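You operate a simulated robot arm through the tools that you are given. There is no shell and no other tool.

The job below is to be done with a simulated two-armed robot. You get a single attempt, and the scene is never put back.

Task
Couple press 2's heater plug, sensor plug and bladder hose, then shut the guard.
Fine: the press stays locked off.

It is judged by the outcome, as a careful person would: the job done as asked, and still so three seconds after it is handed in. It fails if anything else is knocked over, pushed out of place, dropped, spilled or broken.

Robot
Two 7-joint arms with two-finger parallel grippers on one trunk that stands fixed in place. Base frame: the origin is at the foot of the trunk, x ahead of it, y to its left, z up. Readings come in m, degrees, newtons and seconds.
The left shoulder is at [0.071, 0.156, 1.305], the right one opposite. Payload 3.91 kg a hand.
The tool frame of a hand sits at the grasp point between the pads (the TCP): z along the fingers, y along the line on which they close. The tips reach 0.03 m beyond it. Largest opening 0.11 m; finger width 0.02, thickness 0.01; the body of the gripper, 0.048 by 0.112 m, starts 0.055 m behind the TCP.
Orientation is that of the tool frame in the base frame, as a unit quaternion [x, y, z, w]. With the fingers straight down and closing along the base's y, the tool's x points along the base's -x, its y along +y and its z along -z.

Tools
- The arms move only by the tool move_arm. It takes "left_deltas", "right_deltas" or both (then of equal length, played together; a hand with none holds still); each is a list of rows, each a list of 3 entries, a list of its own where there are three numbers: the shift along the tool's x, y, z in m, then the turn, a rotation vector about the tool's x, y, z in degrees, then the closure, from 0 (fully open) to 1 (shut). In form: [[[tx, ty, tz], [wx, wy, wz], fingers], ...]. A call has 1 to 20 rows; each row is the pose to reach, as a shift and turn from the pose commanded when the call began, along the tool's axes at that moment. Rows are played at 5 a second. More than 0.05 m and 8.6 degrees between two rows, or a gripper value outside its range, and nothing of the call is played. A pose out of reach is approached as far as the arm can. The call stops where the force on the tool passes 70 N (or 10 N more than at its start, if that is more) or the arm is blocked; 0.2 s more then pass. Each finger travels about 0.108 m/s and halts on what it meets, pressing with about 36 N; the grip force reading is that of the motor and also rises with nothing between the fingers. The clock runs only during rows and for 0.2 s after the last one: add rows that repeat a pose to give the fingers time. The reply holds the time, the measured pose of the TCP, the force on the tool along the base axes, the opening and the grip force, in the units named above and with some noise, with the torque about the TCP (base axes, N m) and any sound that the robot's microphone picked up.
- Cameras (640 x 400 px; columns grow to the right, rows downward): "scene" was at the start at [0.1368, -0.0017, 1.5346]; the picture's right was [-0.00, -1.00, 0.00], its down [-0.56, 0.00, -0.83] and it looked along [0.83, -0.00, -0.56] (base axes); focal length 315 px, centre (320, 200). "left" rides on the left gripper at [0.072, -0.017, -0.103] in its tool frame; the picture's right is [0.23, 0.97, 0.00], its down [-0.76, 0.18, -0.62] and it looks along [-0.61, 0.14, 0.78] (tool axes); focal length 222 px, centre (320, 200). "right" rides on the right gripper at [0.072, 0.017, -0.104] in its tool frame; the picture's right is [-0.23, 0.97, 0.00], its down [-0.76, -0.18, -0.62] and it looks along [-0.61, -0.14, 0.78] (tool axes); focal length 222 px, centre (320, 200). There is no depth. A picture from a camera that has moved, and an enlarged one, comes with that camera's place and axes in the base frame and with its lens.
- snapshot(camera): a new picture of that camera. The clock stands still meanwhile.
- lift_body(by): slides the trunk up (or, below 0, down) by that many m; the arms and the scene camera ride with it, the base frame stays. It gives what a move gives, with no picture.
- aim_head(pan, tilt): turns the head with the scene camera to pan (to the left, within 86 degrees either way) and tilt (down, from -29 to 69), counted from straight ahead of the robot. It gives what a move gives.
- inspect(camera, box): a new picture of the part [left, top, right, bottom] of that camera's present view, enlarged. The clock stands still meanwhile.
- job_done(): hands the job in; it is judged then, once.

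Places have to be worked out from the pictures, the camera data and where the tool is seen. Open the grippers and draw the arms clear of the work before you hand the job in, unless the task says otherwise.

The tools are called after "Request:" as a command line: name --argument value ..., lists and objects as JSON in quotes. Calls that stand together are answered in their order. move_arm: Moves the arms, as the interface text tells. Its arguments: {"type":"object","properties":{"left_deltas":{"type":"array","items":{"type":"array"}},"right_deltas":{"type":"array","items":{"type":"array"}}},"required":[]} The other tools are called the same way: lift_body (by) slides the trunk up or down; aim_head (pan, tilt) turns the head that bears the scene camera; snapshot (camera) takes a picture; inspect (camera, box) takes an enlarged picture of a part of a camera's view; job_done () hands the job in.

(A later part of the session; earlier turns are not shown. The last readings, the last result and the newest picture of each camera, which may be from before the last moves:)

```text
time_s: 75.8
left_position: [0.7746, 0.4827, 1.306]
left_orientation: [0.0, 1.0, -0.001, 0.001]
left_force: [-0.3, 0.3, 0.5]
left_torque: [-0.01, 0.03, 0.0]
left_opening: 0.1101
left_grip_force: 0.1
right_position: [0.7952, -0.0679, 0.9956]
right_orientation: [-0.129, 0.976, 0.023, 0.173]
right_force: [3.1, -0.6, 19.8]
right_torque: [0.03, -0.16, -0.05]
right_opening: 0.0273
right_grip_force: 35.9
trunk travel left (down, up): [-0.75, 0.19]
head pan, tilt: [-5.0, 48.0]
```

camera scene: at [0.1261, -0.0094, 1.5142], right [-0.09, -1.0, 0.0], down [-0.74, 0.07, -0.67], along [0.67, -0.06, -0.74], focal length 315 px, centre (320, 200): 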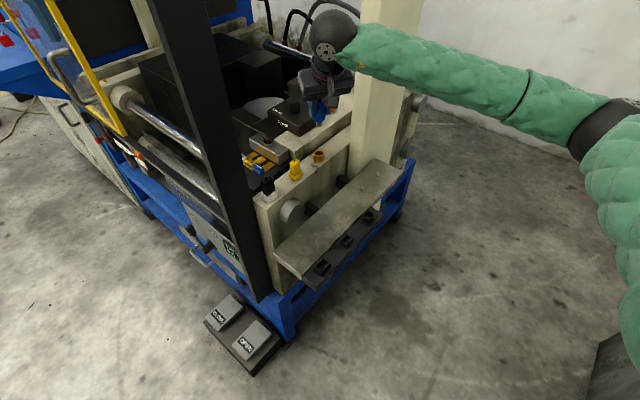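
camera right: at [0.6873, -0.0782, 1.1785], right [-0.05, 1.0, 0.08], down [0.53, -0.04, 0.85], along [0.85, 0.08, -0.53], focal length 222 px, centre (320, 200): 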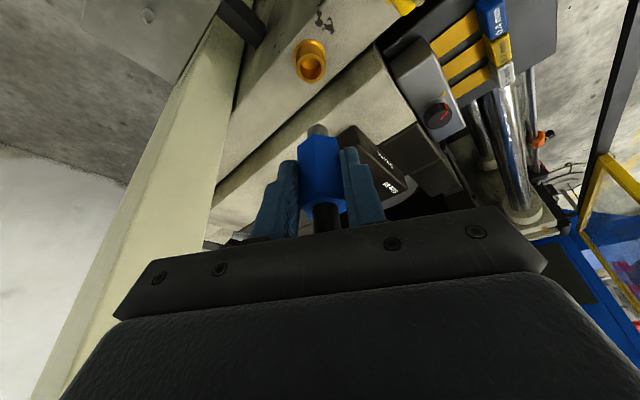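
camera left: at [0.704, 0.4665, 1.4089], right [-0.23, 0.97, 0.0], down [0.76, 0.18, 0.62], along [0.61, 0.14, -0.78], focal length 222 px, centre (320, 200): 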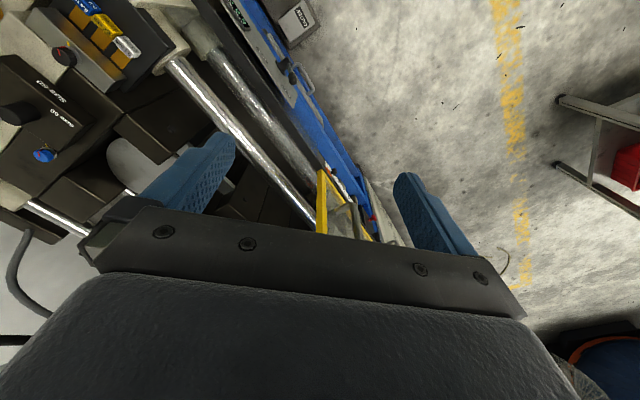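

Side load is nearly gone and the vertical force is 20 N. I press one more millimetre to confirm it is bottomed, and look.

Request:
move_arm --right_deltas '[[[0.00034, 0, 0.00094], [0, 0, 0], 1.0], [[0.00034, 0, 0.00094], [0, 0, 0], 1.0]]'

Request:
inspect --camera "right" --box '[256, 80, 384, 160]'

Request:
inspect --camera "scene" --box '[303, 145, 335, 165]'

```text
time_s: 76.4
left_position: [0.7748, 0.4835, 1.3062]
left_orientation: [-0.001, 1.0, 0.0, 0.001]
left_force: [1.2, -0.2, -0.2]
left_torque: [0.03, 0.04, 0.01]
left_opening: 0.1101
left_grip_force: 0.2
right_position: [0.7938, -0.0668, 0.9968]
right_orientation: [-0.129, 0.976, 0.023, 0.172]
right_force: [4.7, 4.5, 24.8]
right_torque: [0.16, -0.2, 0.04]
right_opening: 0.0271
right_grip_force: 36.2
trunk travel left (down, up): [-0.75, 0.19]
head pan, tilt: [-5.0, 48.0]
```

```text
5.00 times, centred on (320, 120) of right
camera zoom: at [0.6885, -0.0778, 1.0686], right [-0.05, 1.0, 0.08], down [0.53, -0.04, 0.85], along [0.85, 0.08, -0.53], focal length 1111 px, centre (320, 600)
```

zoom: 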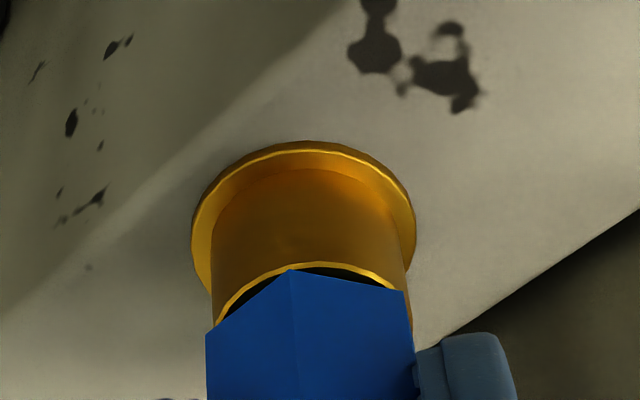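

```text
16.00 times, centred on (319, 155) of scene
camera zoom: at [0.125, -0.0077, 1.5144], right [-0.09, -1.0, 0.0], down [-0.74, 0.06, -0.67], along [0.67, -0.06, -0.74], focal length 5046 px, centre (336, 920)
```

zoom: 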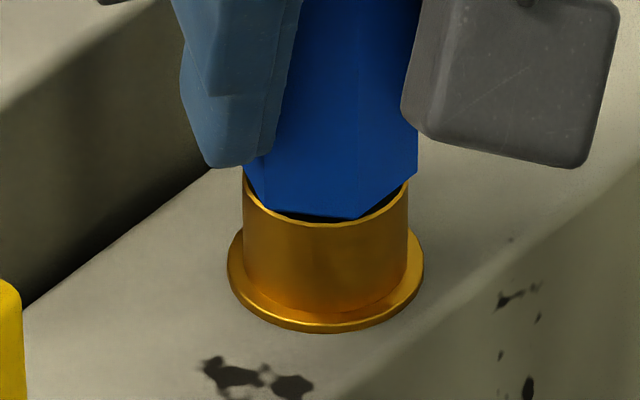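

Bottomed: an extra millimetre of command gave only force. I press briefly a bit harder (still well under the limit) in case there is a latch to click.

Request:
move_arm --right_deltas '[[[0.0003, 0, 0.0009], [0, 0, 0], 1.0], [[0.0006, 0.0002, 0.0018], [0, 0, 0], 1.0], [[0.0006, 0.0002, 0.0018], [0, 0, 0], 1.0]]'

Request:
inspect --camera "scene" --box '[303, 145, 335, 165]'

```text
time_s: 77.2
left_position: [0.7733, 0.483, 1.3067]
left_orientation: [0.0, 1.0, 0.0, 0.0]
left_force: [-0.1, 0.8, -0.2]
left_torque: [0.02, 0.0, -0.02]
left_opening: 0.11
left_grip_force: 0.1
right_position: [0.7942, -0.0676, 0.9953]
right_orientation: [-0.128, 0.976, 0.023, 0.174]
right_force: [6.4, 4.0, 39.3]
right_torque: [0.16, -0.23, 0.09]
right_opening: 0.0273
right_grip_force: 36.1
trunk travel left (down, up): [-0.75, 0.19]
head pan, tilt: [-5.0, 48.0]
```

```text
16.00 times, centred on (319, 155) of scene
camera zoom: at [0.1239, -0.0077, 1.5146], right [-0.09, -1.0, 0.0], down [-0.74, 0.06, -0.67], along [0.67, -0.06, -0.74], focal length 5046 px, centre (336, 920)
```

zoom: 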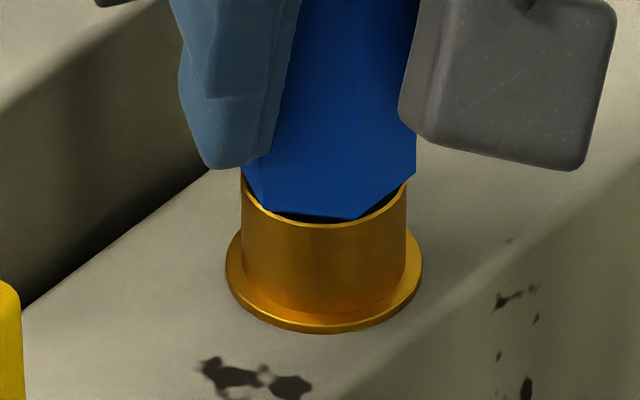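

No movement at 39 N, so the hose coupling is home. I unload, open, and retreat straight up.

Request:
move_arm --right_deltas '[[[-0.001, 0, -0.0028], [0, 0, 0], 1.0], [[-0.001, 0, -0.0028], [0, 0, 0], 0.8], [[-0.001, 0, -0.0028], [0, 0, 0], 0.55], [[-0.001, 0, -0.0028], [0, 0, 0], 0.55]]'

Request:
inspect --camera "right" --box '[224, 90, 416, 210]'

Request:
inspect --camera "scene" --box '[295, 135, 343, 165]'

```text
time_s: 78.2
left_position: [0.7744, 0.4844, 1.3064]
left_orientation: [-0.001, 1.0, 0.0, 0.0]
left_force: [0.0, -0.5, 0.2]
left_torque: [-0.03, -0.02, -0.02]
left_opening: 0.1102
left_grip_force: 0.1
right_position: [0.7942, -0.0673, 0.9945]
right_orientation: [-0.129, 0.977, 0.023, 0.171]
right_force: [0.7, -1.1, 0.1]
right_torque: [0.04, -0.03, 0.02]
right_opening: 0.0498
right_grip_force: 0.1
trunk travel left (down, up): [-0.75, 0.19]
head pan, tilt: [-5.0, 48.0]
```

```text
3.33 times, centred on (320, 150) of right
camera zoom: at [0.6889, -0.078, 1.0678], right [-0.05, 1.0, 0.08], down [0.53, -0.04, 0.85], along [0.85, 0.08, -0.53], focal length 740 px, centre (320, 367)
```

zoom: 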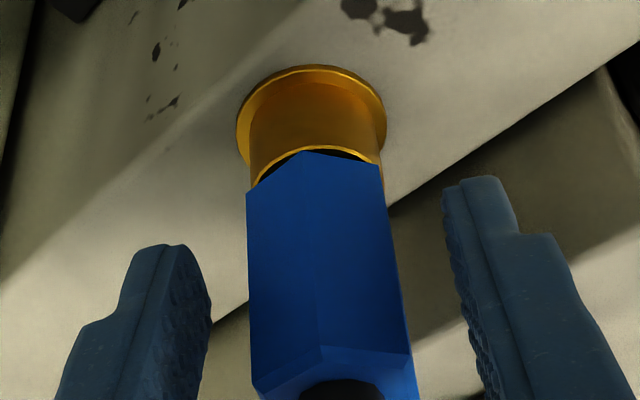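

```text
13.33 times, centred on (319, 150) of scene
camera zoom: at [0.1261, -0.0081, 1.5141], right [-0.09, -1.0, 0.0], down [-0.74, 0.06, -0.67], along [0.67, -0.06, -0.74], focal length 4205 px, centre (333, 867)
```

zoom: 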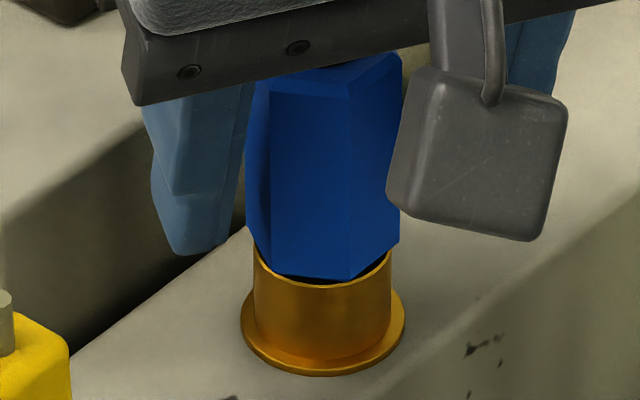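

It stands firm. I retreat straight up 12 cm and then back toward the robot.

Request:
move_arm --right_deltas '[[[-0.01026, 0, -0.02819], [0, 0, 0], 0.55], [[-0.0239, 0, -0.0658], [0, 0, 0], 0.55], [[-0.041, 0, -0.1128], [0, 0, 0], 0.55], [[-0.008, -0.01, -0.13], [0, 0, 0], 0.55], [[0.03, -0.02, -0.145], [0, 0, 0], 0.55], [[0.07, -0.04, -0.16], [0, 0, 0], 0.55], [[0.11, -0.06, -0.175], [0, 0, 0], 0.55], [[0.15, -0.08, -0.19], [0, 0, 0], 0.55], [[0.15, -0.08, -0.19], [0, 0, 0], 0.55]]'

Request:
snapshot --camera "scene"

Request:
inspect --camera "scene" --box '[250, 130, 346, 200]'

Request:
snapshot --camera "right"

```text
time_s: 80.2
left_position: [0.7778, 0.4843, 1.3039]
left_orientation: [0.001, 1.0, 0.0, -0.001]
left_force: [0.2, 1.5, 0.0]
left_torque: [-0.02, 0.02, -0.02]
left_opening: 0.1099
left_grip_force: 0.0
right_position: [0.619, -0.1972, 1.1203]
right_orientation: [-0.128, 0.977, 0.022, 0.171]
right_force: [0.2, -0.2, -0.2]
right_torque: [0.02, 0.0, -0.02]
right_opening: 0.0496
right_grip_force: 0.0
trunk travel left (down, up): [-0.75, 0.19]
head pan, tilt: [-5.0, 48.0]
```

```text
taken
camera scene: at [0.1278, -0.0076, 1.514], right [-0.09, -1.0, 0.0], down [-0.74, 0.06, -0.67], along [0.67, -0.06, -0.74], focal length 315 px, centre (320, 200)
```

scene: 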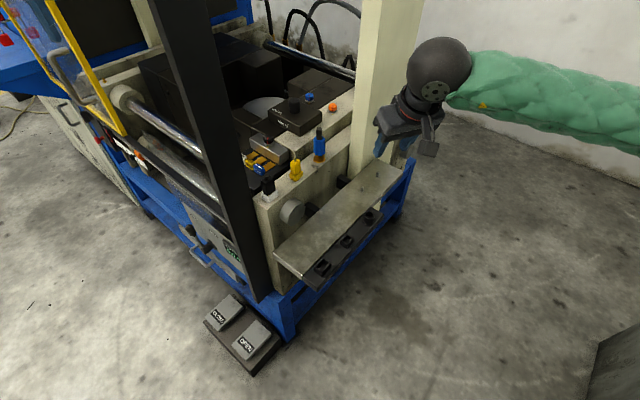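

```text
5.71 times, centred on (298, 165) of scene
camera zoom: at [0.1278, -0.0076, 1.514], right [-0.09, -1.0, 0.0], down [-0.74, 0.06, -0.67], along [0.67, -0.06, -0.74], focal length 1802 px, centre (446, 400)
```

zoom: 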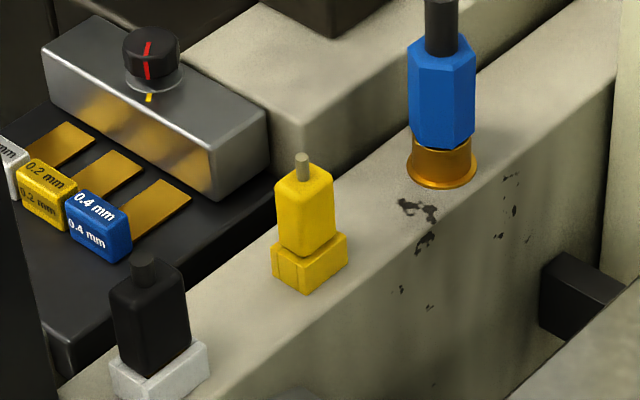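

```text
taken
camera right: at [0.5136, -0.2082, 1.194], right [-0.05, 1.0, 0.08], down [0.53, -0.04, 0.85], along [0.84, 0.08, -0.53], focal length 222 px, centre (320, 200)
```

right: 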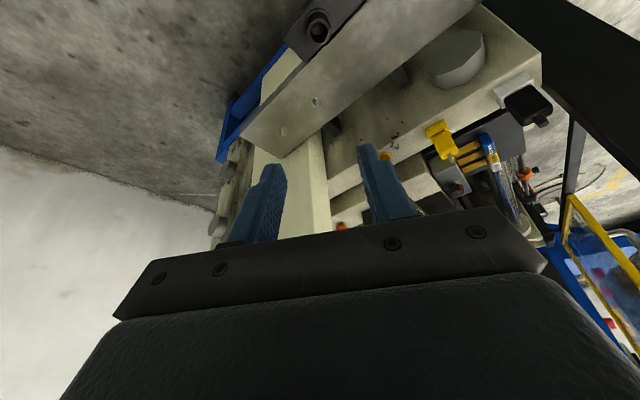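

All three couplings stand home. Now the guard: I turn the head to study the sliding panel, its rail, handle and path.

Request:
aim_head --pan 25 --tilt 20

Request:
snapshot --camera "scene"

Request:
inspect --camera "scene" --box '[220, 100, 460, 250]'

Request:
inspect --camera "scene" --box '[260, 200, 500, 350]'

Request:
snapshot --camera "left"

```text
time_s: 81.2
left_position: [0.7756, 0.4819, 1.3061]
left_orientation: [-0.001, 1.0, 0.0, -0.001]
left_force: [-0.1, -1.1, -0.3]
left_torque: [-0.01, 0.01, 0.01]
left_opening: 0.1101
left_grip_force: 0.1
right_position: [0.6192, -0.1975, 1.121]
right_orientation: [-0.129, 0.976, 0.023, 0.173]
right_force: [0.2, -0.3, 0.1]
right_torque: [-0.03, 0.0, 0.0]
right_opening: 0.0495
right_grip_force: 0.1
trunk travel left (down, up): [-0.75, 0.19]
head pan, tilt: [25.0, 20.0]
```

```text
taken
camera scene: at [0.1325, 0.0376, 1.5569], right [0.42, -0.91, 0.0], down [-0.31, -0.14, -0.94], along [0.85, 0.4, -0.34], focal length 315 px, centre (320, 200)
```

scene: 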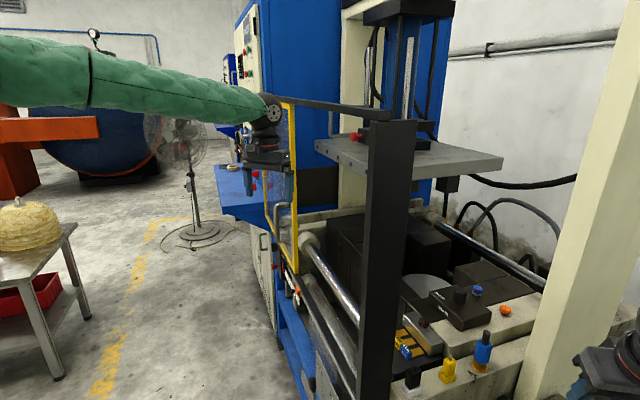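

```text
2.67 times, centred on (340, 175) of scene
camera zoom: at [0.1325, 0.0376, 1.5569], right [0.42, -0.91, 0.0], down [-0.31, -0.14, -0.94], along [0.85, 0.4, -0.34], focal length 841 px, centre (267, 267)
```

zoom: 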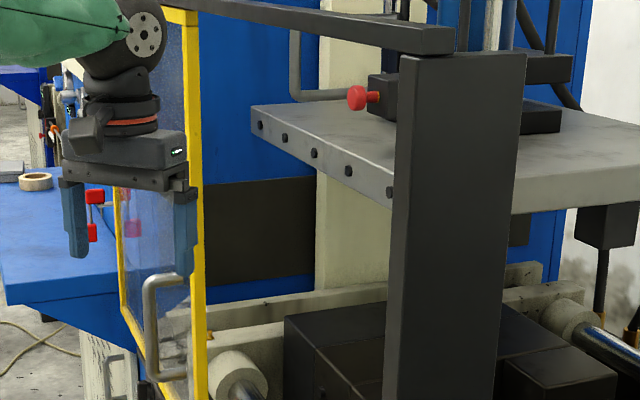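

```text
2.67 times, centred on (380, 275) of scene
camera zoom: at [0.1325, 0.0376, 1.5569], right [0.42, -0.91, 0.0], down [-0.31, -0.14, -0.94], along [0.85, 0.4, -0.34], focal length 841 px, centre (160, 0)
```

zoom: 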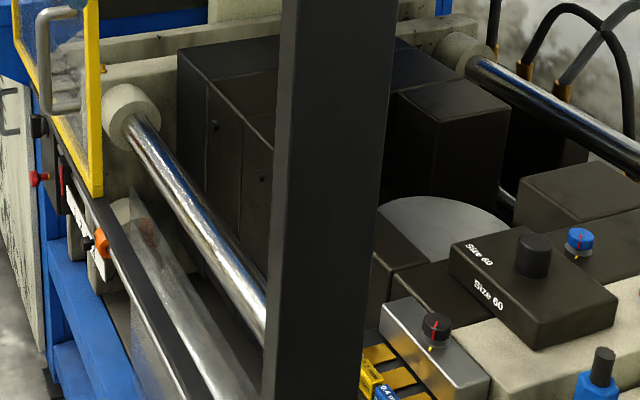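

```text
taken
camera left: at [0.7037, 0.4663, 1.4091], right [-0.23, 0.97, 0.0], down [0.76, 0.18, 0.62], along [0.61, 0.14, -0.78], focal length 222 px, centre (320, 200)
```

left: 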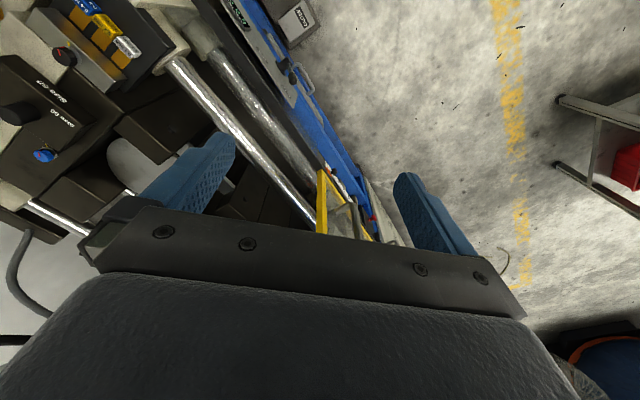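

The guard's leading bar is near [1.0, 0.54], so it must slide about 0.5 m toward the dark post, and its C-handle is on the outer side. I look closely at handle, rails and anything that could hold the guard open.

Request:
aim_head --pan 32 --tilt 28

Request:
inspect --camera "scene" --box '[270, 50, 430, 200]'

Request:
inspect --camera "scene" --box '[300, 150, 400, 250]'

Request:
inspect --camera "scene" --box '[300, 210, 460, 310]'

Request:
inspect --camera "left" --box '[250, 60, 410, 260]'

```text
time_s: 81.8
left_position: [0.7757, 0.484, 1.3065]
left_orientation: [-0.002, 1.0, 0.0, 0.0]
left_force: [1.4, -0.5, 0.2]
left_torque: [0.02, -0.02, 0.02]
left_opening: 0.1102
left_grip_force: 0.1
right_position: [0.6187, -0.1975, 1.1214]
right_orientation: [-0.128, 0.976, 0.022, 0.172]
right_force: [-0.4, 0.5, 0.1]
right_torque: [0.0, -0.01, 0.01]
right_opening: 0.0498
right_grip_force: 0.1
trunk travel left (down, up): [-0.75, 0.19]
head pan, tilt: [32.0, 28.0]
```

```text
2.67 times, centred on (350, 125) of scene
camera zoom: at [0.1257, 0.0468, 1.5441], right [0.53, -0.85, 0.0], down [-0.4, -0.25, -0.88], along [0.75, 0.47, -0.47], focal length 841 px, centre (240, 400)
```

zoom: 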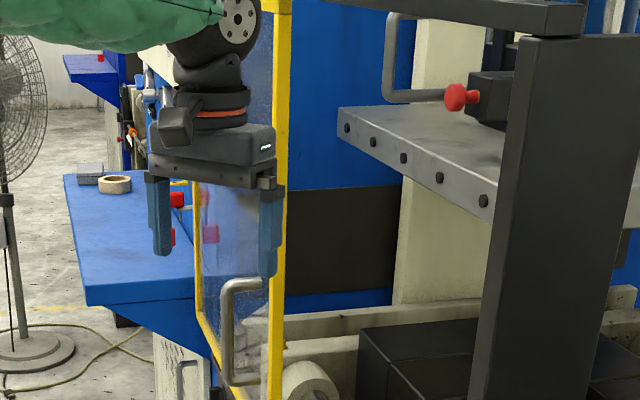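

```text
4.00 times, centred on (350, 200) of scene
camera zoom: at [0.1257, 0.0468, 1.5441], right [0.53, -0.85, 0.0], down [-0.4, -0.25, -0.88], along [0.75, 0.47, -0.47], focal length 1262 px, centre (200, 200)
```

zoom: 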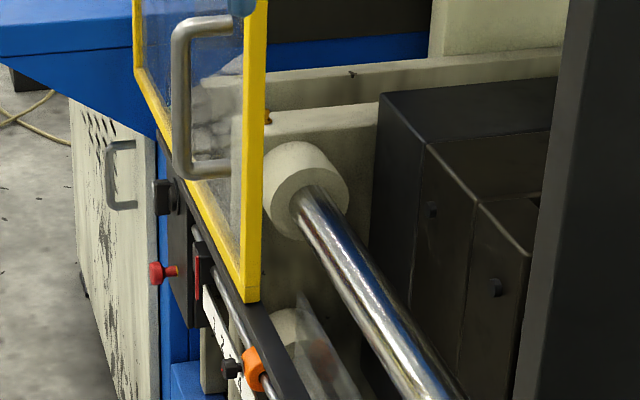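

```text
4.00 times, centred on (380, 260) of scene
camera zoom: at [0.1257, 0.0468, 1.5441], right [0.53, -0.85, 0.0], down [-0.4, -0.25, -0.88], along [0.75, 0.47, -0.47], focal length 1262 px, centre (80, -40)
```

zoom: 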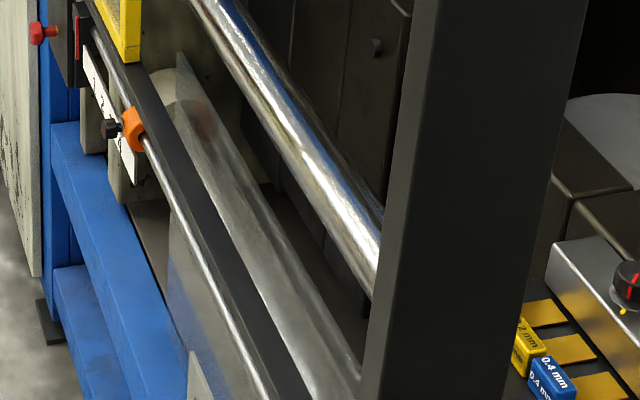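

```text
2.00 times, centred on (330, 160) of left
camera zoom: at [0.704, 0.4665, 1.4089], right [-0.23, 0.97, 0.0], down [0.76, 0.18, 0.62], along [0.61, 0.14, -0.78], focal length 444 px, centre (300, 280)
```

zoom: 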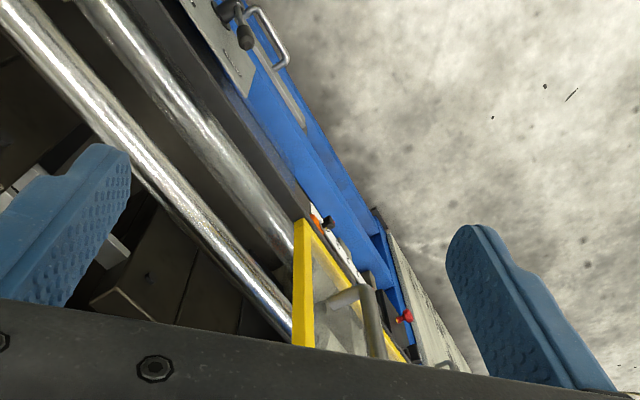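

The handle bar appears to be near [0.98, 0.60], z 1.04–1.17, at the edge of the left arm's reach, so I'll approach with the hand pitched forward. I move the left hand to about 18 cm short of it and look with its camera.

Request:
move_arm --left_deltas '[[[-0.003, 0.0147, 0.0195], [0, -7.5, 0], 0], [[-0.006, 0.0294, 0.039], [0, -15, 0], 0], [[-0.009, 0.0441, 0.0585], [0, -22.5, 0], 0], [[-0.012, 0.0588, 0.078], [0, -30, 0], 0], [[-0.015, 0.0734, 0.0975], [0, -37.5, 0], 0], [[-0.018, 0.0881, 0.117], [0, -45, 0], 0], [[-0.021, 0.1028, 0.1365], [0, -52.5, 0], 0], [[-0.0243, 0.1175, 0.156], [0, -60, 0], 0], [[-0.0243, 0.1175, 0.156], [0, -60, 0], 0]]'

Request:
snapshot --camera "left"

Request:
snapshot --camera "scene"

```text
time_s: 83.8
left_position: [0.7989, 0.6003, 1.1507]
left_orientation: [0.001, 0.866, -0.001, 0.5]
left_force: [0.2, -0.4, 1.1]
left_torque: [0.0, 0.0, 0.03]
left_opening: 0.1099
left_grip_force: 0.1
right_position: [0.6183, -0.1986, 1.1208]
right_orientation: [-0.129, 0.976, 0.024, 0.172]
right_force: [-0.3, -0.8, 1.0]
right_torque: [0.0, 0.07, 0.01]
right_opening: 0.0493
right_grip_force: 0.1
trunk travel left (down, up): [-0.75, 0.19]
head pan, tilt: [32.0, 28.0]
```

```text
taken
camera left: at [0.6736, 0.5837, 1.1396], right [-0.11, 0.97, -0.2], down [-0.16, 0.18, 0.97], along [0.98, 0.14, 0.14], focal length 222 px, centre (320, 200)
```

left: 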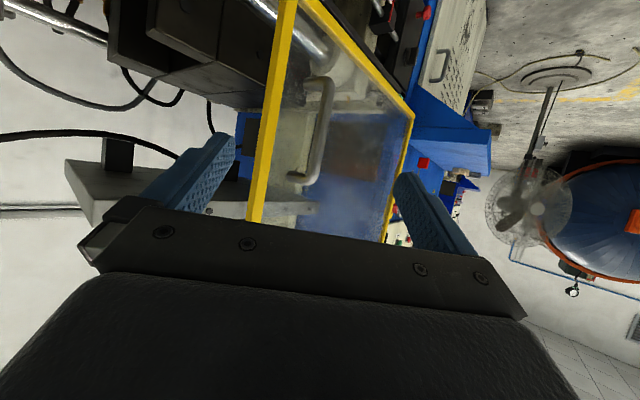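

```text
taken
camera scene: at [0.1254, 0.0453, 1.5442], right [0.53, -0.85, 0.0], down [-0.4, -0.25, -0.88], along [0.75, 0.47, -0.47], focal length 315 px, centre (320, 200)
```

scene: 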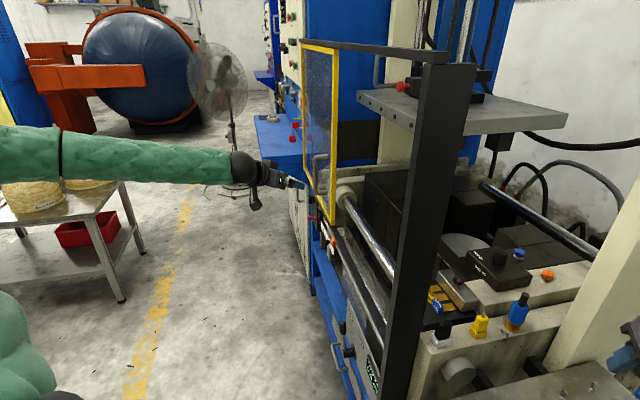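

Reached comfortably. I zoom both views on the handle to triangulate it.

Request:
inspect --camera "left" --box '[240, 0, 432, 240]'

Request:
inspect --camera "scene" --box '[280, 120, 376, 260]'

```text
1.67 times, centred on (336, 120) of left
camera zoom: at [0.6736, 0.5837, 1.1396], right [-0.11, 0.97, -0.2], down [-0.16, 0.18, 0.97], along [0.98, 0.14, 0.14], focal length 370 px, centre (293, 333)
```

zoom: 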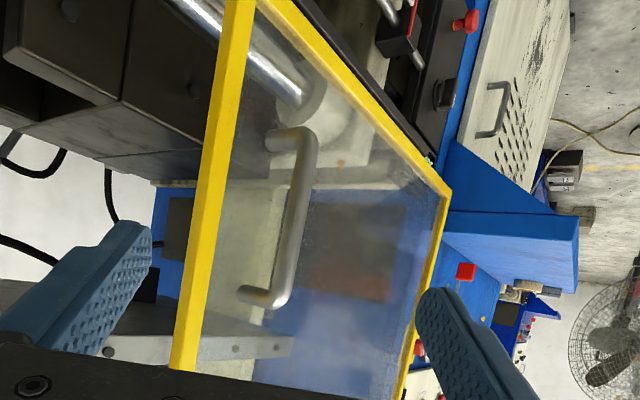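

```text
2.86 times, centred on (328, 190) of scene
camera zoom: at [0.1254, 0.0453, 1.5442], right [0.53, -0.85, 0.0], down [-0.4, -0.25, -0.88], along [0.75, 0.47, -0.47], focal length 901 px, centre (297, 229)
```

zoom: 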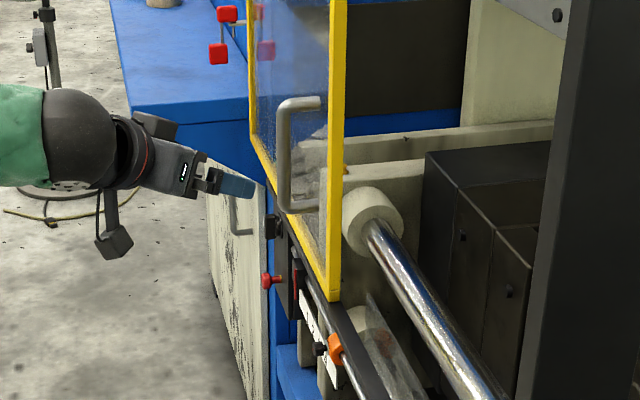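

The handle bar's middle is at about [1.002, 0.614, 1.09], 5–6 cm outside the panel. It's near full stretch, so I lower the trunk 10 cm (all is clear below both hands) to bring the shoulder closer to handle height.

Request:
lift_body --by -0.1

Request:
snapshot --camera "scene"

```text
time_s: 85.2
left_position: [0.799, 0.6015, 1.05]
left_orientation: [0.0, 0.866, 0.0, 0.5]
left_force: [0.5, 0.2, -0.8]
left_torque: [0.0, 0.04, 0.0]
left_opening: 0.1101
left_grip_force: 0.0
right_position: [0.6187, -0.1965, 1.0213]
right_orientation: [-0.128, 0.977, 0.023, 0.172]
right_force: [-0.2, -0.3, -0.6]
right_torque: [0.02, 0.02, 0.01]
right_opening: 0.0494
right_grip_force: 0.0
trunk travel left (down, up): [-0.65, 0.29]
head pan, tilt: [32.0, 28.0]
```

```text
taken
camera scene: at [0.1251, 0.0469, 1.4442], right [0.53, -0.85, 0.0], down [-0.4, -0.25, -0.88], along [0.75, 0.47, -0.47], focal length 315 px, centre (320, 200)
```

scene: 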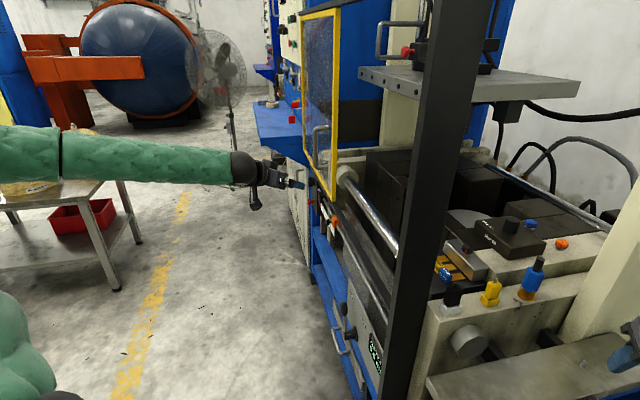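

Now I bring the left hand to a pre-grasp 7 cm short of the handle bar, fingers 5 cm apart, pointing slightly down and 10° left.

Request:
move_arm --left_deltas '[[[-0.037, 0.0002, 0.0183], [-2.3, -3, -1.02], 0.3], [[-0.074, 0.0004, 0.0366], [-4.6, -6, -2.05], 0.545], [[-0.111, 0.0007, 0.0549], [-6.9, -9, -3.07], 0.545], [[-0.148, 0.0009, 0.0732], [-9.18, -12, -4.09], 0.545], [[-0.148, 0.0009, 0.0732], [-9.18, -12, -4.09], 0.545]]'

Request:
snapshot --camera "left"

Request:
inspect --camera "scene" --box '[230, 80, 390, 220]'

```text
time_s: 86.4
left_position: [0.9369, 0.6022, 1.1417]
left_orientation: [-0.071, 0.806, 0.051, 0.586]
left_force: [-1.1, 0.7, -0.3]
left_torque: [-0.03, -0.03, 0.0]
left_opening: 0.0501
left_grip_force: 0.1
right_position: [0.6191, -0.1962, 1.0215]
right_orientation: [-0.129, 0.977, 0.022, 0.171]
right_force: [0.5, -0.6, -1.1]
right_torque: [-0.01, -0.02, 0.01]
right_opening: 0.0493
right_grip_force: 0.0
trunk travel left (down, up): [-0.65, 0.29]
head pan, tilt: [32.0, 28.0]
```

```text
taken
camera left: at [0.8219, 0.5654, 1.1041], right [-0.24, 0.95, -0.22], down [-0.38, 0.11, 0.92], along [0.89, 0.3, 0.34], focal length 222 px, centre (320, 200)
```

left: 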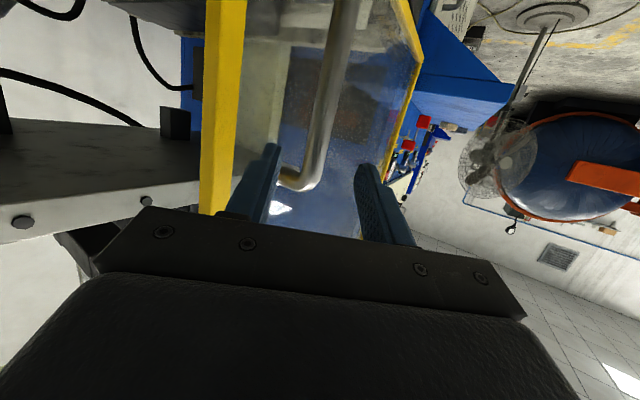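

```text
2.86 times, centred on (310, 150) of scene
camera zoom: at [0.1243, 0.0476, 1.4442], right [0.53, -0.85, 0.0], down [-0.4, -0.25, -0.88], along [0.75, 0.47, -0.47], focal length 901 px, centre (349, 343)
```

zoom: 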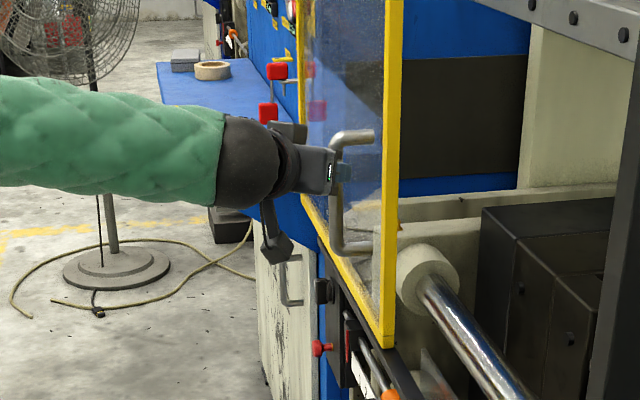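

The bar lies right on the tool axis, about 4 cm below its upper bend. I zoom to verify the finger clearances on both sides before advancing.

Request:
inspect --camera "left" --box '[220, 40, 420, 240]'

Request:
inspect --camera "scene" --box '[310, 110, 374, 160]'

```text
2.00 times, centred on (320, 140) of left
camera zoom: at [0.8219, 0.5654, 1.1041], right [-0.24, 0.95, -0.22], down [-0.38, 0.11, 0.92], along [0.89, 0.3, 0.34], focal length 444 px, centre (320, 320)
```

zoom: 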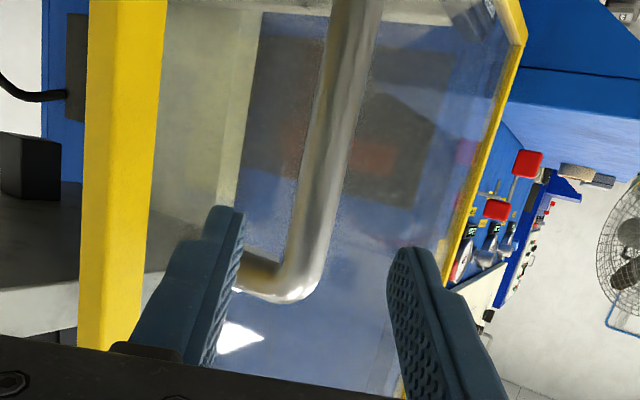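

```text
8.00 times, centred on (342, 135) of scene
camera zoom: at [0.1243, 0.0476, 1.4442], right [0.53, -0.85, 0.0], down [-0.4, -0.25, -0.88], along [0.75, 0.47, -0.47], focal length 2523 px, centre (144, 720)
```

zoom: 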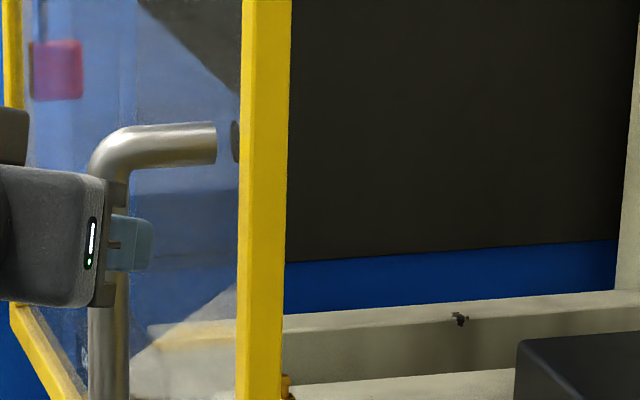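

The bar is centred between the fingers (≈18 mm thick). I narrow to 4 cm and advance 6 cm so it sits between the pads.

Request:
move_arm --left_deltas '[[[0, 0, 0.0], [0, 0, 0], 0.636], [[0, 0, 0.02], [0, 0, 0], 0.636], [[0, 0, 0.04], [0, 0, 0], 0.636], [[0, 0, 0.06], [0, 0, 0], 0.636], [[0, 0, 0.06], [0, 0, 0], 0.636]]'

Request:
snapshot --camera "left"

Request:
inspect --camera "scene" --box '[290, 100, 386, 160]'

```text
time_s: 87.6
left_position: [0.9932, 0.6132, 1.125]
left_orientation: [-0.071, 0.805, 0.052, 0.586]
left_force: [0.0, -0.8, 0.3]
left_torque: [-0.03, 0.01, -0.01]
left_opening: 0.04
left_grip_force: 0.2
right_position: [0.6193, -0.1974, 1.0208]
right_orientation: [-0.129, 0.976, 0.023, 0.172]
right_force: [0.9, -0.2, 0.0]
right_torque: [0.02, 0.0, 0.03]
right_opening: 0.0495
right_grip_force: 0.2
trunk travel left (down, up): [-0.65, 0.29]
head pan, tilt: [32.0, 28.0]
```

```text
taken
camera left: at [0.8767, 0.5751, 1.0866], right [-0.24, 0.95, -0.22], down [-0.38, 0.11, 0.92], along [0.89, 0.3, 0.34], focal length 222 px, centre (320, 200)
```

left: 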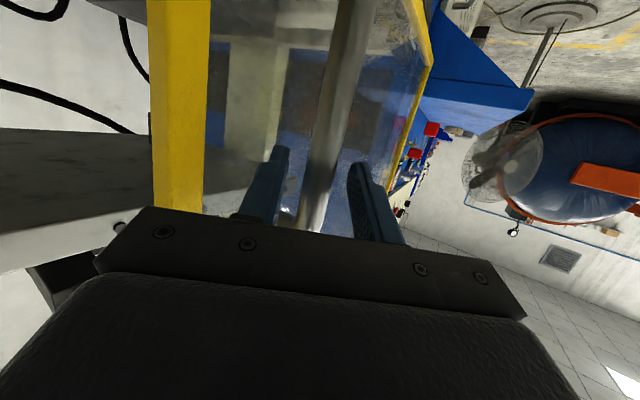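

```text
6.67 times, centred on (338, 130) of scene
camera zoom: at [0.1249, 0.0469, 1.4441], right [0.53, -0.85, 0.0], down [-0.4, -0.25, -0.88], along [0.75, 0.47, -0.47], focal length 2103 px, centre (200, 667)
```

zoom: 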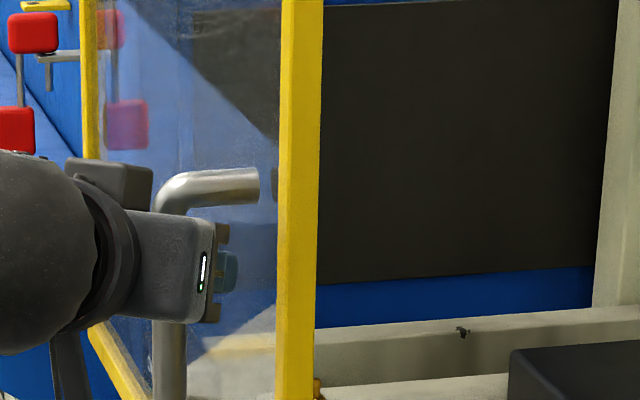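

The bar is between the fingers but close to the tips; I go 1.3 cm further and close.

Request:
move_arm --left_deltas '[[[0, 0, 0.007], [0, 0, 0], 0.636], [[0, 0, 0.013], [0, 0, 0], 0.636], [[0, 0, 0.013], [0, 0, 0], 0.8], [[0, 0, 0.013], [0, 0, 0], 1.0], [[0, 0, 0.013], [0, 0, 0], 1.0], [[0, 0, 0.013], [0, 0, 0], 1.0]]'

Request:
inspect --camera "left" --box '[220, 60, 420, 260]'

```text
time_s: 89.0
left_position: [1.0051, 0.6132, 1.119]
left_orientation: [-0.07, 0.806, 0.052, 0.585]
left_force: [-0.5, -4.3, -1.7]
left_torque: [-0.04, 0.09, -0.03]
left_opening: 0.0176
left_grip_force: 44.9
right_position: [0.6193, -0.198, 1.0202]
right_orientation: [-0.129, 0.976, 0.023, 0.171]
right_force: [-0.2, -0.5, -0.4]
right_torque: [-0.03, 0.01, -0.03]
right_opening: 0.0497
right_grip_force: 0.0
trunk travel left (down, up): [-0.65, 0.29]
head pan, tilt: [32.0, 28.0]
```

```text
2.00 times, centred on (320, 160) of left
camera zoom: at [0.8895, 0.5764, 1.0812], right [-0.24, 0.95, -0.22], down [-0.38, 0.11, 0.92], along [0.89, 0.3, 0.34], focal length 444 px, centre (320, 280)
```

zoom: 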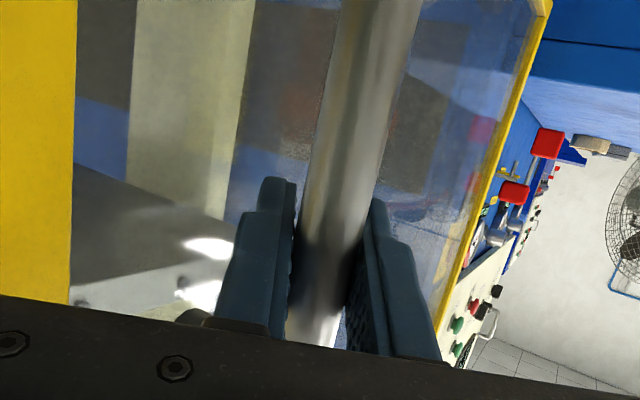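

Firm grip on the bar (17.6 mm). I pull gently 2 cm along -n (toward the post) and check that the guard follows.

Request:
move_arm --left_deltas '[[[0.00126, -0.00287, -0.00389], [0, 0, 0], 1.0], [[0.00252, -0.00574, -0.00779], [0, 0, 0], 1.0], [[0.00378, -0.0086, -0.01168], [0, 0, 0], 1.0], [[0.00504, -0.01147, -0.01558], [0, 0, 0], 1.0], [[0.00504, -0.01147, -0.01558], [0, 0, 0], 1.0]]'

Request:
inspect --camera "left" --box '[220, 60, 420, 260]'

Request:
snapshot --camera "scene"

```text
time_s: 90.2
left_position: [0.9906, 0.6005, 1.1187]
left_orientation: [-0.071, 0.806, 0.052, 0.585]
left_force: [4.4, -3.4, -5.7]
left_torque: [0.09, -0.41, 0.06]
left_opening: 0.0177
left_grip_force: 45.3
right_position: [0.6197, -0.1977, 1.0198]
right_orientation: [-0.129, 0.977, 0.022, 0.171]
right_force: [0.1, 0.1, 0.7]
right_torque: [0.0, -0.01, 0.03]
right_opening: 0.0494
right_grip_force: 0.0
trunk travel left (down, up): [-0.65, 0.29]
head pan, tilt: [32.0, 28.0]
```

```text
2.00 times, centred on (320, 160) of left
camera zoom: at [0.8757, 0.5626, 1.0814], right [-0.24, 0.95, -0.22], down [-0.38, 0.11, 0.92], along [0.89, 0.3, 0.33], focal length 444 px, centre (320, 280)
```

zoom: 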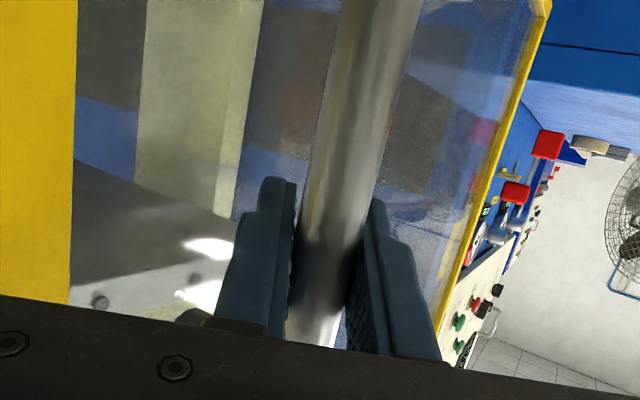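

```text
taken
camera scene: at [0.1265, 0.0468, 1.4439], right [0.53, -0.85, 0.0], down [-0.4, -0.25, -0.88], along [0.75, 0.47, -0.47], focal length 315 px, centre (320, 200)
```

scene: 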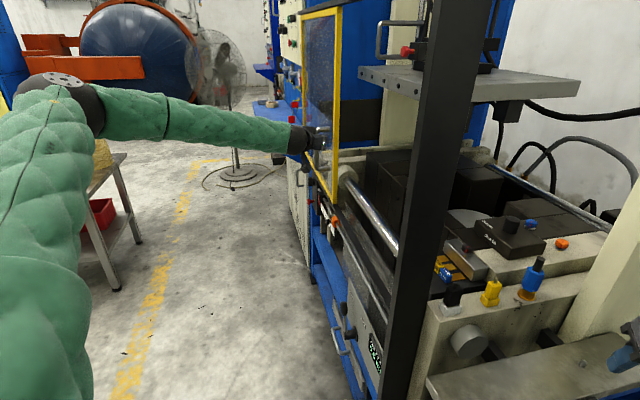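

The guard follows with only about 5 N. Before going further I check whether the orange collar on the rod below stands in the guard's way.

Request:
inspect --camera "scene" --box '[300, 170, 380, 250]'

Request:
inspect --camera "scene" --box '[290, 0, 450, 100]'

```text
5.00 times, centred on (340, 210) of scene
camera zoom: at [0.1265, 0.0468, 1.4439], right [0.53, -0.85, 0.0], down [-0.4, -0.25, -0.88], along [0.75, 0.47, -0.47], focal length 1577 px, centre (220, 150)
```

zoom: 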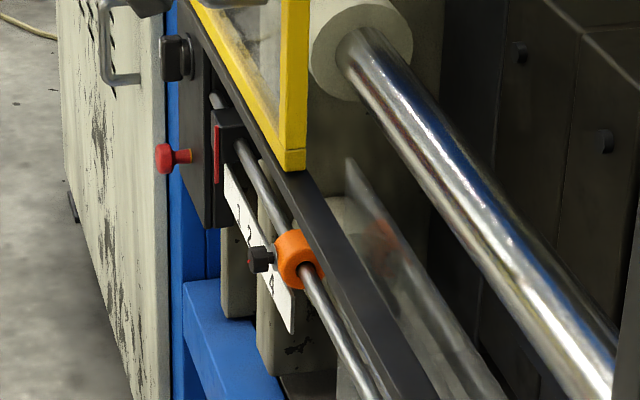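

```text
4.00 times, centred on (370, 50) of scene
camera zoom: at [0.1265, 0.0468, 1.4439], right [0.53, -0.85, 0.0], down [-0.4, -0.25, -0.88], along [0.75, 0.47, -0.47], focal length 1262 px, centre (120, 800)
```

zoom: 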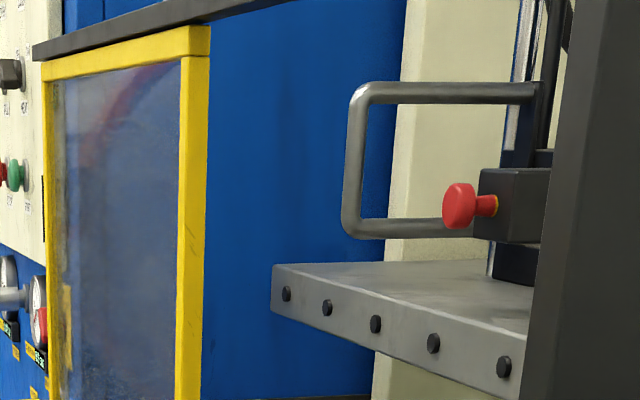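

The orange collar sits on a separate rod below and outside the guard rail, so it's clear. I pull the guard on another 16 cm.

Request:
move_arm --left_deltas '[[[0.005, -0.0115, -0.0156], [0, 0, 0], 1.0], [[0.0101, -0.0229, -0.0312], [0, 0, 0], 1.0], [[0.0151, -0.0344, -0.0467], [0, 0, 0], 1.0], [[0.0202, -0.0459, -0.0623], [0, 0, 0], 1.0], [[0.0252, -0.0574, -0.0779], [0, 0, 0], 1.0], [[0.0303, -0.0688, -0.0935], [0, 0, 0], 1.0], [[0.0353, -0.0803, -0.109], [0, 0, 0], 1.0], [[0.0404, -0.0918, -0.1246], [0, 0, 0], 1.0], [[0.0404, -0.0918, -0.1246], [0, 0, 0], 1.0]]'

Request:
snapshot --camera "scene"

Request:
snapshot --camera "left"

```text
time_s: 92.2
left_position: [0.8776, 0.4868, 1.1178]
left_orientation: [-0.071, 0.806, 0.051, 0.585]
left_force: [-5.0, 0.0, -1.0]
left_torque: [0.03, -0.05, -0.09]
left_opening: 0.0176
left_grip_force: 45.2
right_position: [0.6179, -0.1979, 1.0209]
right_orientation: [-0.128, 0.977, 0.022, 0.171]
right_force: [-0.3, -1.0, -0.2]
right_torque: [-0.01, 0.0, -0.03]
right_opening: 0.0494
right_grip_force: 0.1
trunk travel left (down, up): [-0.65, 0.29]
head pan, tilt: [32.0, 28.0]
```

```text
taken
camera scene: at [0.125, 0.0468, 1.4441], right [0.53, -0.85, 0.0], down [-0.4, -0.25, -0.88], along [0.75, 0.47, -0.47], focal length 315 px, centre (320, 200)
```

scene: 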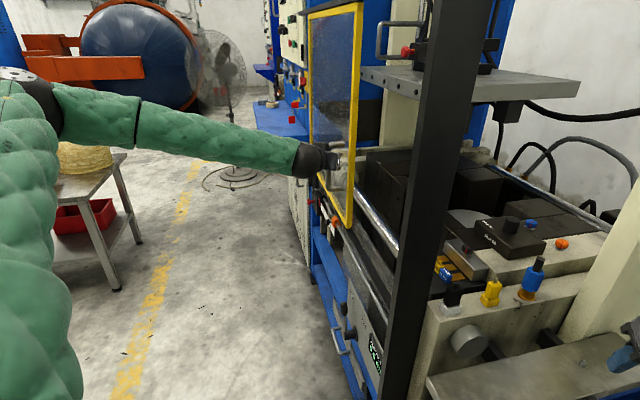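

```text
taken
camera left: at [0.7618, 0.4487, 1.0812], right [-0.24, 0.95, -0.22], down [-0.38, 0.11, 0.92], along [0.89, 0.3, 0.34], focal length 222 px, centre (320, 200)
```

left: 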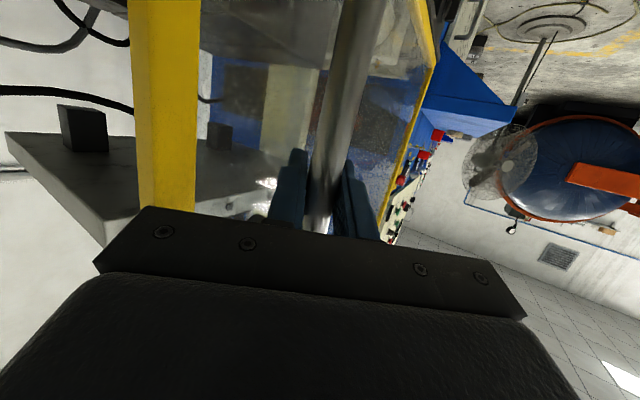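

The guard slides freely along the 45° line. I pull another 16 cm.

Request:
move_arm --left_deltas '[[[0.005, -0.0115, -0.0156], [0, 0, 0], 1.0], [[0.0101, -0.0229, -0.0312], [0, 0, 0], 1.0], [[0.0151, -0.0344, -0.0467], [0, 0, 0], 1.0], [[0.0202, -0.0459, -0.0623], [0, 0, 0], 1.0], [[0.0252, -0.0574, -0.0779], [0, 0, 0], 1.0], [[0.0303, -0.0688, -0.0935], [0, 0, 0], 1.0], [[0.0353, -0.0803, -0.109], [0, 0, 0], 1.0], [[0.0404, -0.0918, -0.1246], [0, 0, 0], 1.0], [[0.0404, -0.0918, -0.1246], [0, 0, 0], 1.0]]'

Request:
snapshot --camera "scene"

Request:
snapshot --camera "left"

```text
time_s: 94.2
left_position: [0.7645, 0.373, 1.1192]
left_orientation: [-0.071, 0.806, 0.051, 0.586]
left_force: [-6.3, 4.8, 2.3]
left_torque: [0.16, -0.51, 0.02]
left_opening: 0.0178
left_grip_force: 45.0
right_position: [0.6176, -0.1968, 1.0216]
right_orientation: [-0.129, 0.976, 0.022, 0.172]
right_force: [0.6, -0.1, -0.8]
right_torque: [-0.03, 0.04, 0.02]
right_opening: 0.0496
right_grip_force: 0.0
trunk travel left (down, up): [-0.65, 0.29]
head pan, tilt: [32.0, 28.0]
```

```text
taken
camera scene: at [0.1244, 0.0472, 1.4441], right [0.53, -0.85, 0.0], down [-0.4, -0.25, -0.88], along [0.75, 0.47, -0.47], focal length 315 px, centre (320, 200)
```

scene: 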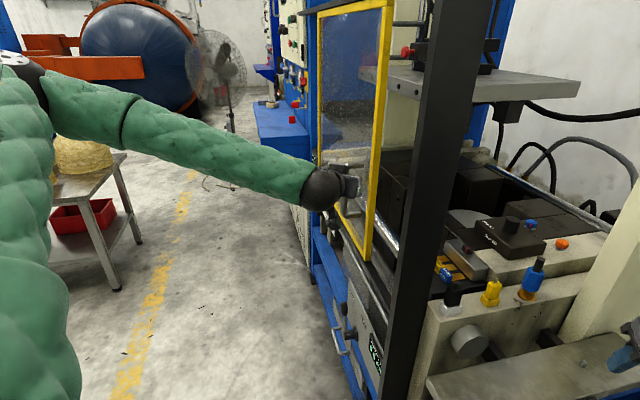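

```text
taken
camera left: at [0.6492, 0.336, 1.0812], right [-0.24, 0.95, -0.22], down [-0.38, 0.11, 0.92], along [0.89, 0.3, 0.34], focal length 222 px, centre (320, 200)
```

left: 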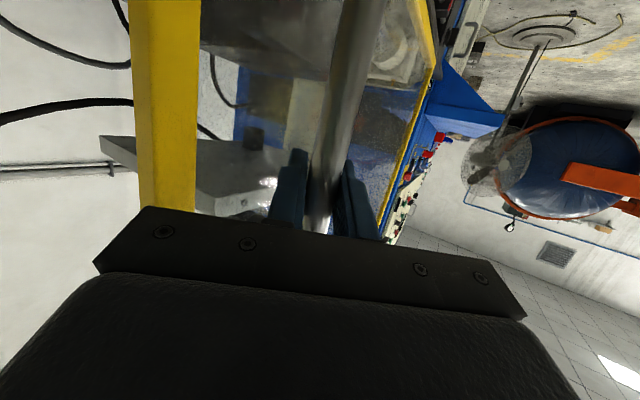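

About 16 cm remain to the post. I pull 12 cm more, slightly correcting sideways, a bit slower.

Request:
move_arm --left_deltas '[[[0.004, -0.008, -0.0122], [0, 0, 0], 1.0], [[0.0078, -0.0164, -0.0239], [0, 0, 0], 1.0], [[0.0115, -0.025, -0.0355], [0, 0, 0], 1.0], [[0.0153, -0.0336, -0.0472], [0, 0, 0], 1.0], [[0.0191, -0.0422, -0.0589], [0, 0, 0], 1.0], [[0.0229, -0.0508, -0.0706], [0, 0, 0], 1.0], [[0.0267, -0.0594, -0.0823], [0, 0, 0], 1.0], [[0.0305, -0.068, -0.094], [0, 0, 0], 1.0], [[0.0305, -0.068, -0.094], [0, 0, 0], 1.0]]'

Request:
snapshot --camera "scene"

Request:
snapshot --camera "left"

```text
time_s: 96.2
left_position: [0.6801, 0.288, 1.1187]
left_orientation: [-0.071, 0.806, 0.052, 0.585]
left_force: [4.8, -5.2, -4.4]
left_torque: [-0.01, -0.53, -0.07]
left_opening: 0.0177
left_grip_force: 44.6
right_position: [0.6189, -0.1979, 1.0205]
right_orientation: [-0.128, 0.977, 0.022, 0.171]
right_force: [0.3, -0.3, -0.3]
right_torque: [0.01, 0.0, 0.01]
right_opening: 0.0496
right_grip_force: 0.1
trunk travel left (down, up): [-0.65, 0.29]
head pan, tilt: [32.0, 28.0]
```

```text
taken
camera scene: at [0.1263, 0.0462, 1.444], right [0.53, -0.85, 0.0], down [-0.4, -0.25, -0.88], along [0.75, 0.47, -0.47], focal length 315 px, centre (320, 200)
```

scene: 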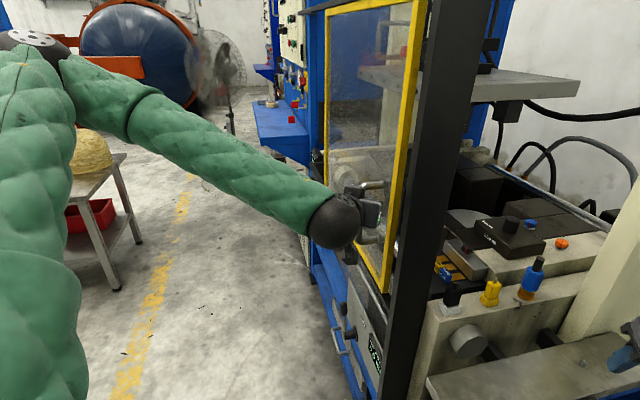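

```text
taken
camera left: at [0.5642, 0.2512, 1.0813], right [-0.24, 0.95, -0.22], down [-0.38, 0.11, 0.92], along [0.89, 0.3, 0.34], focal length 222 px, centre (320, 200)
```

left: 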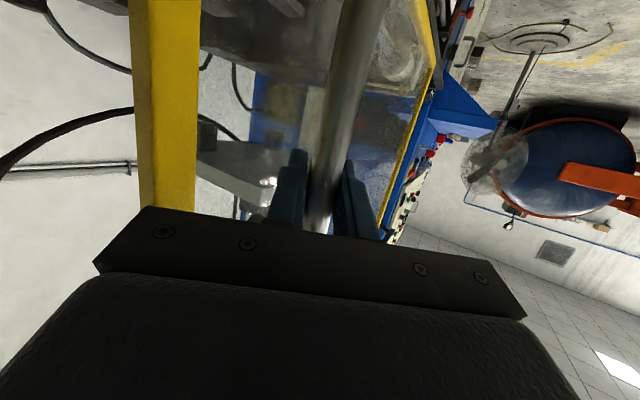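

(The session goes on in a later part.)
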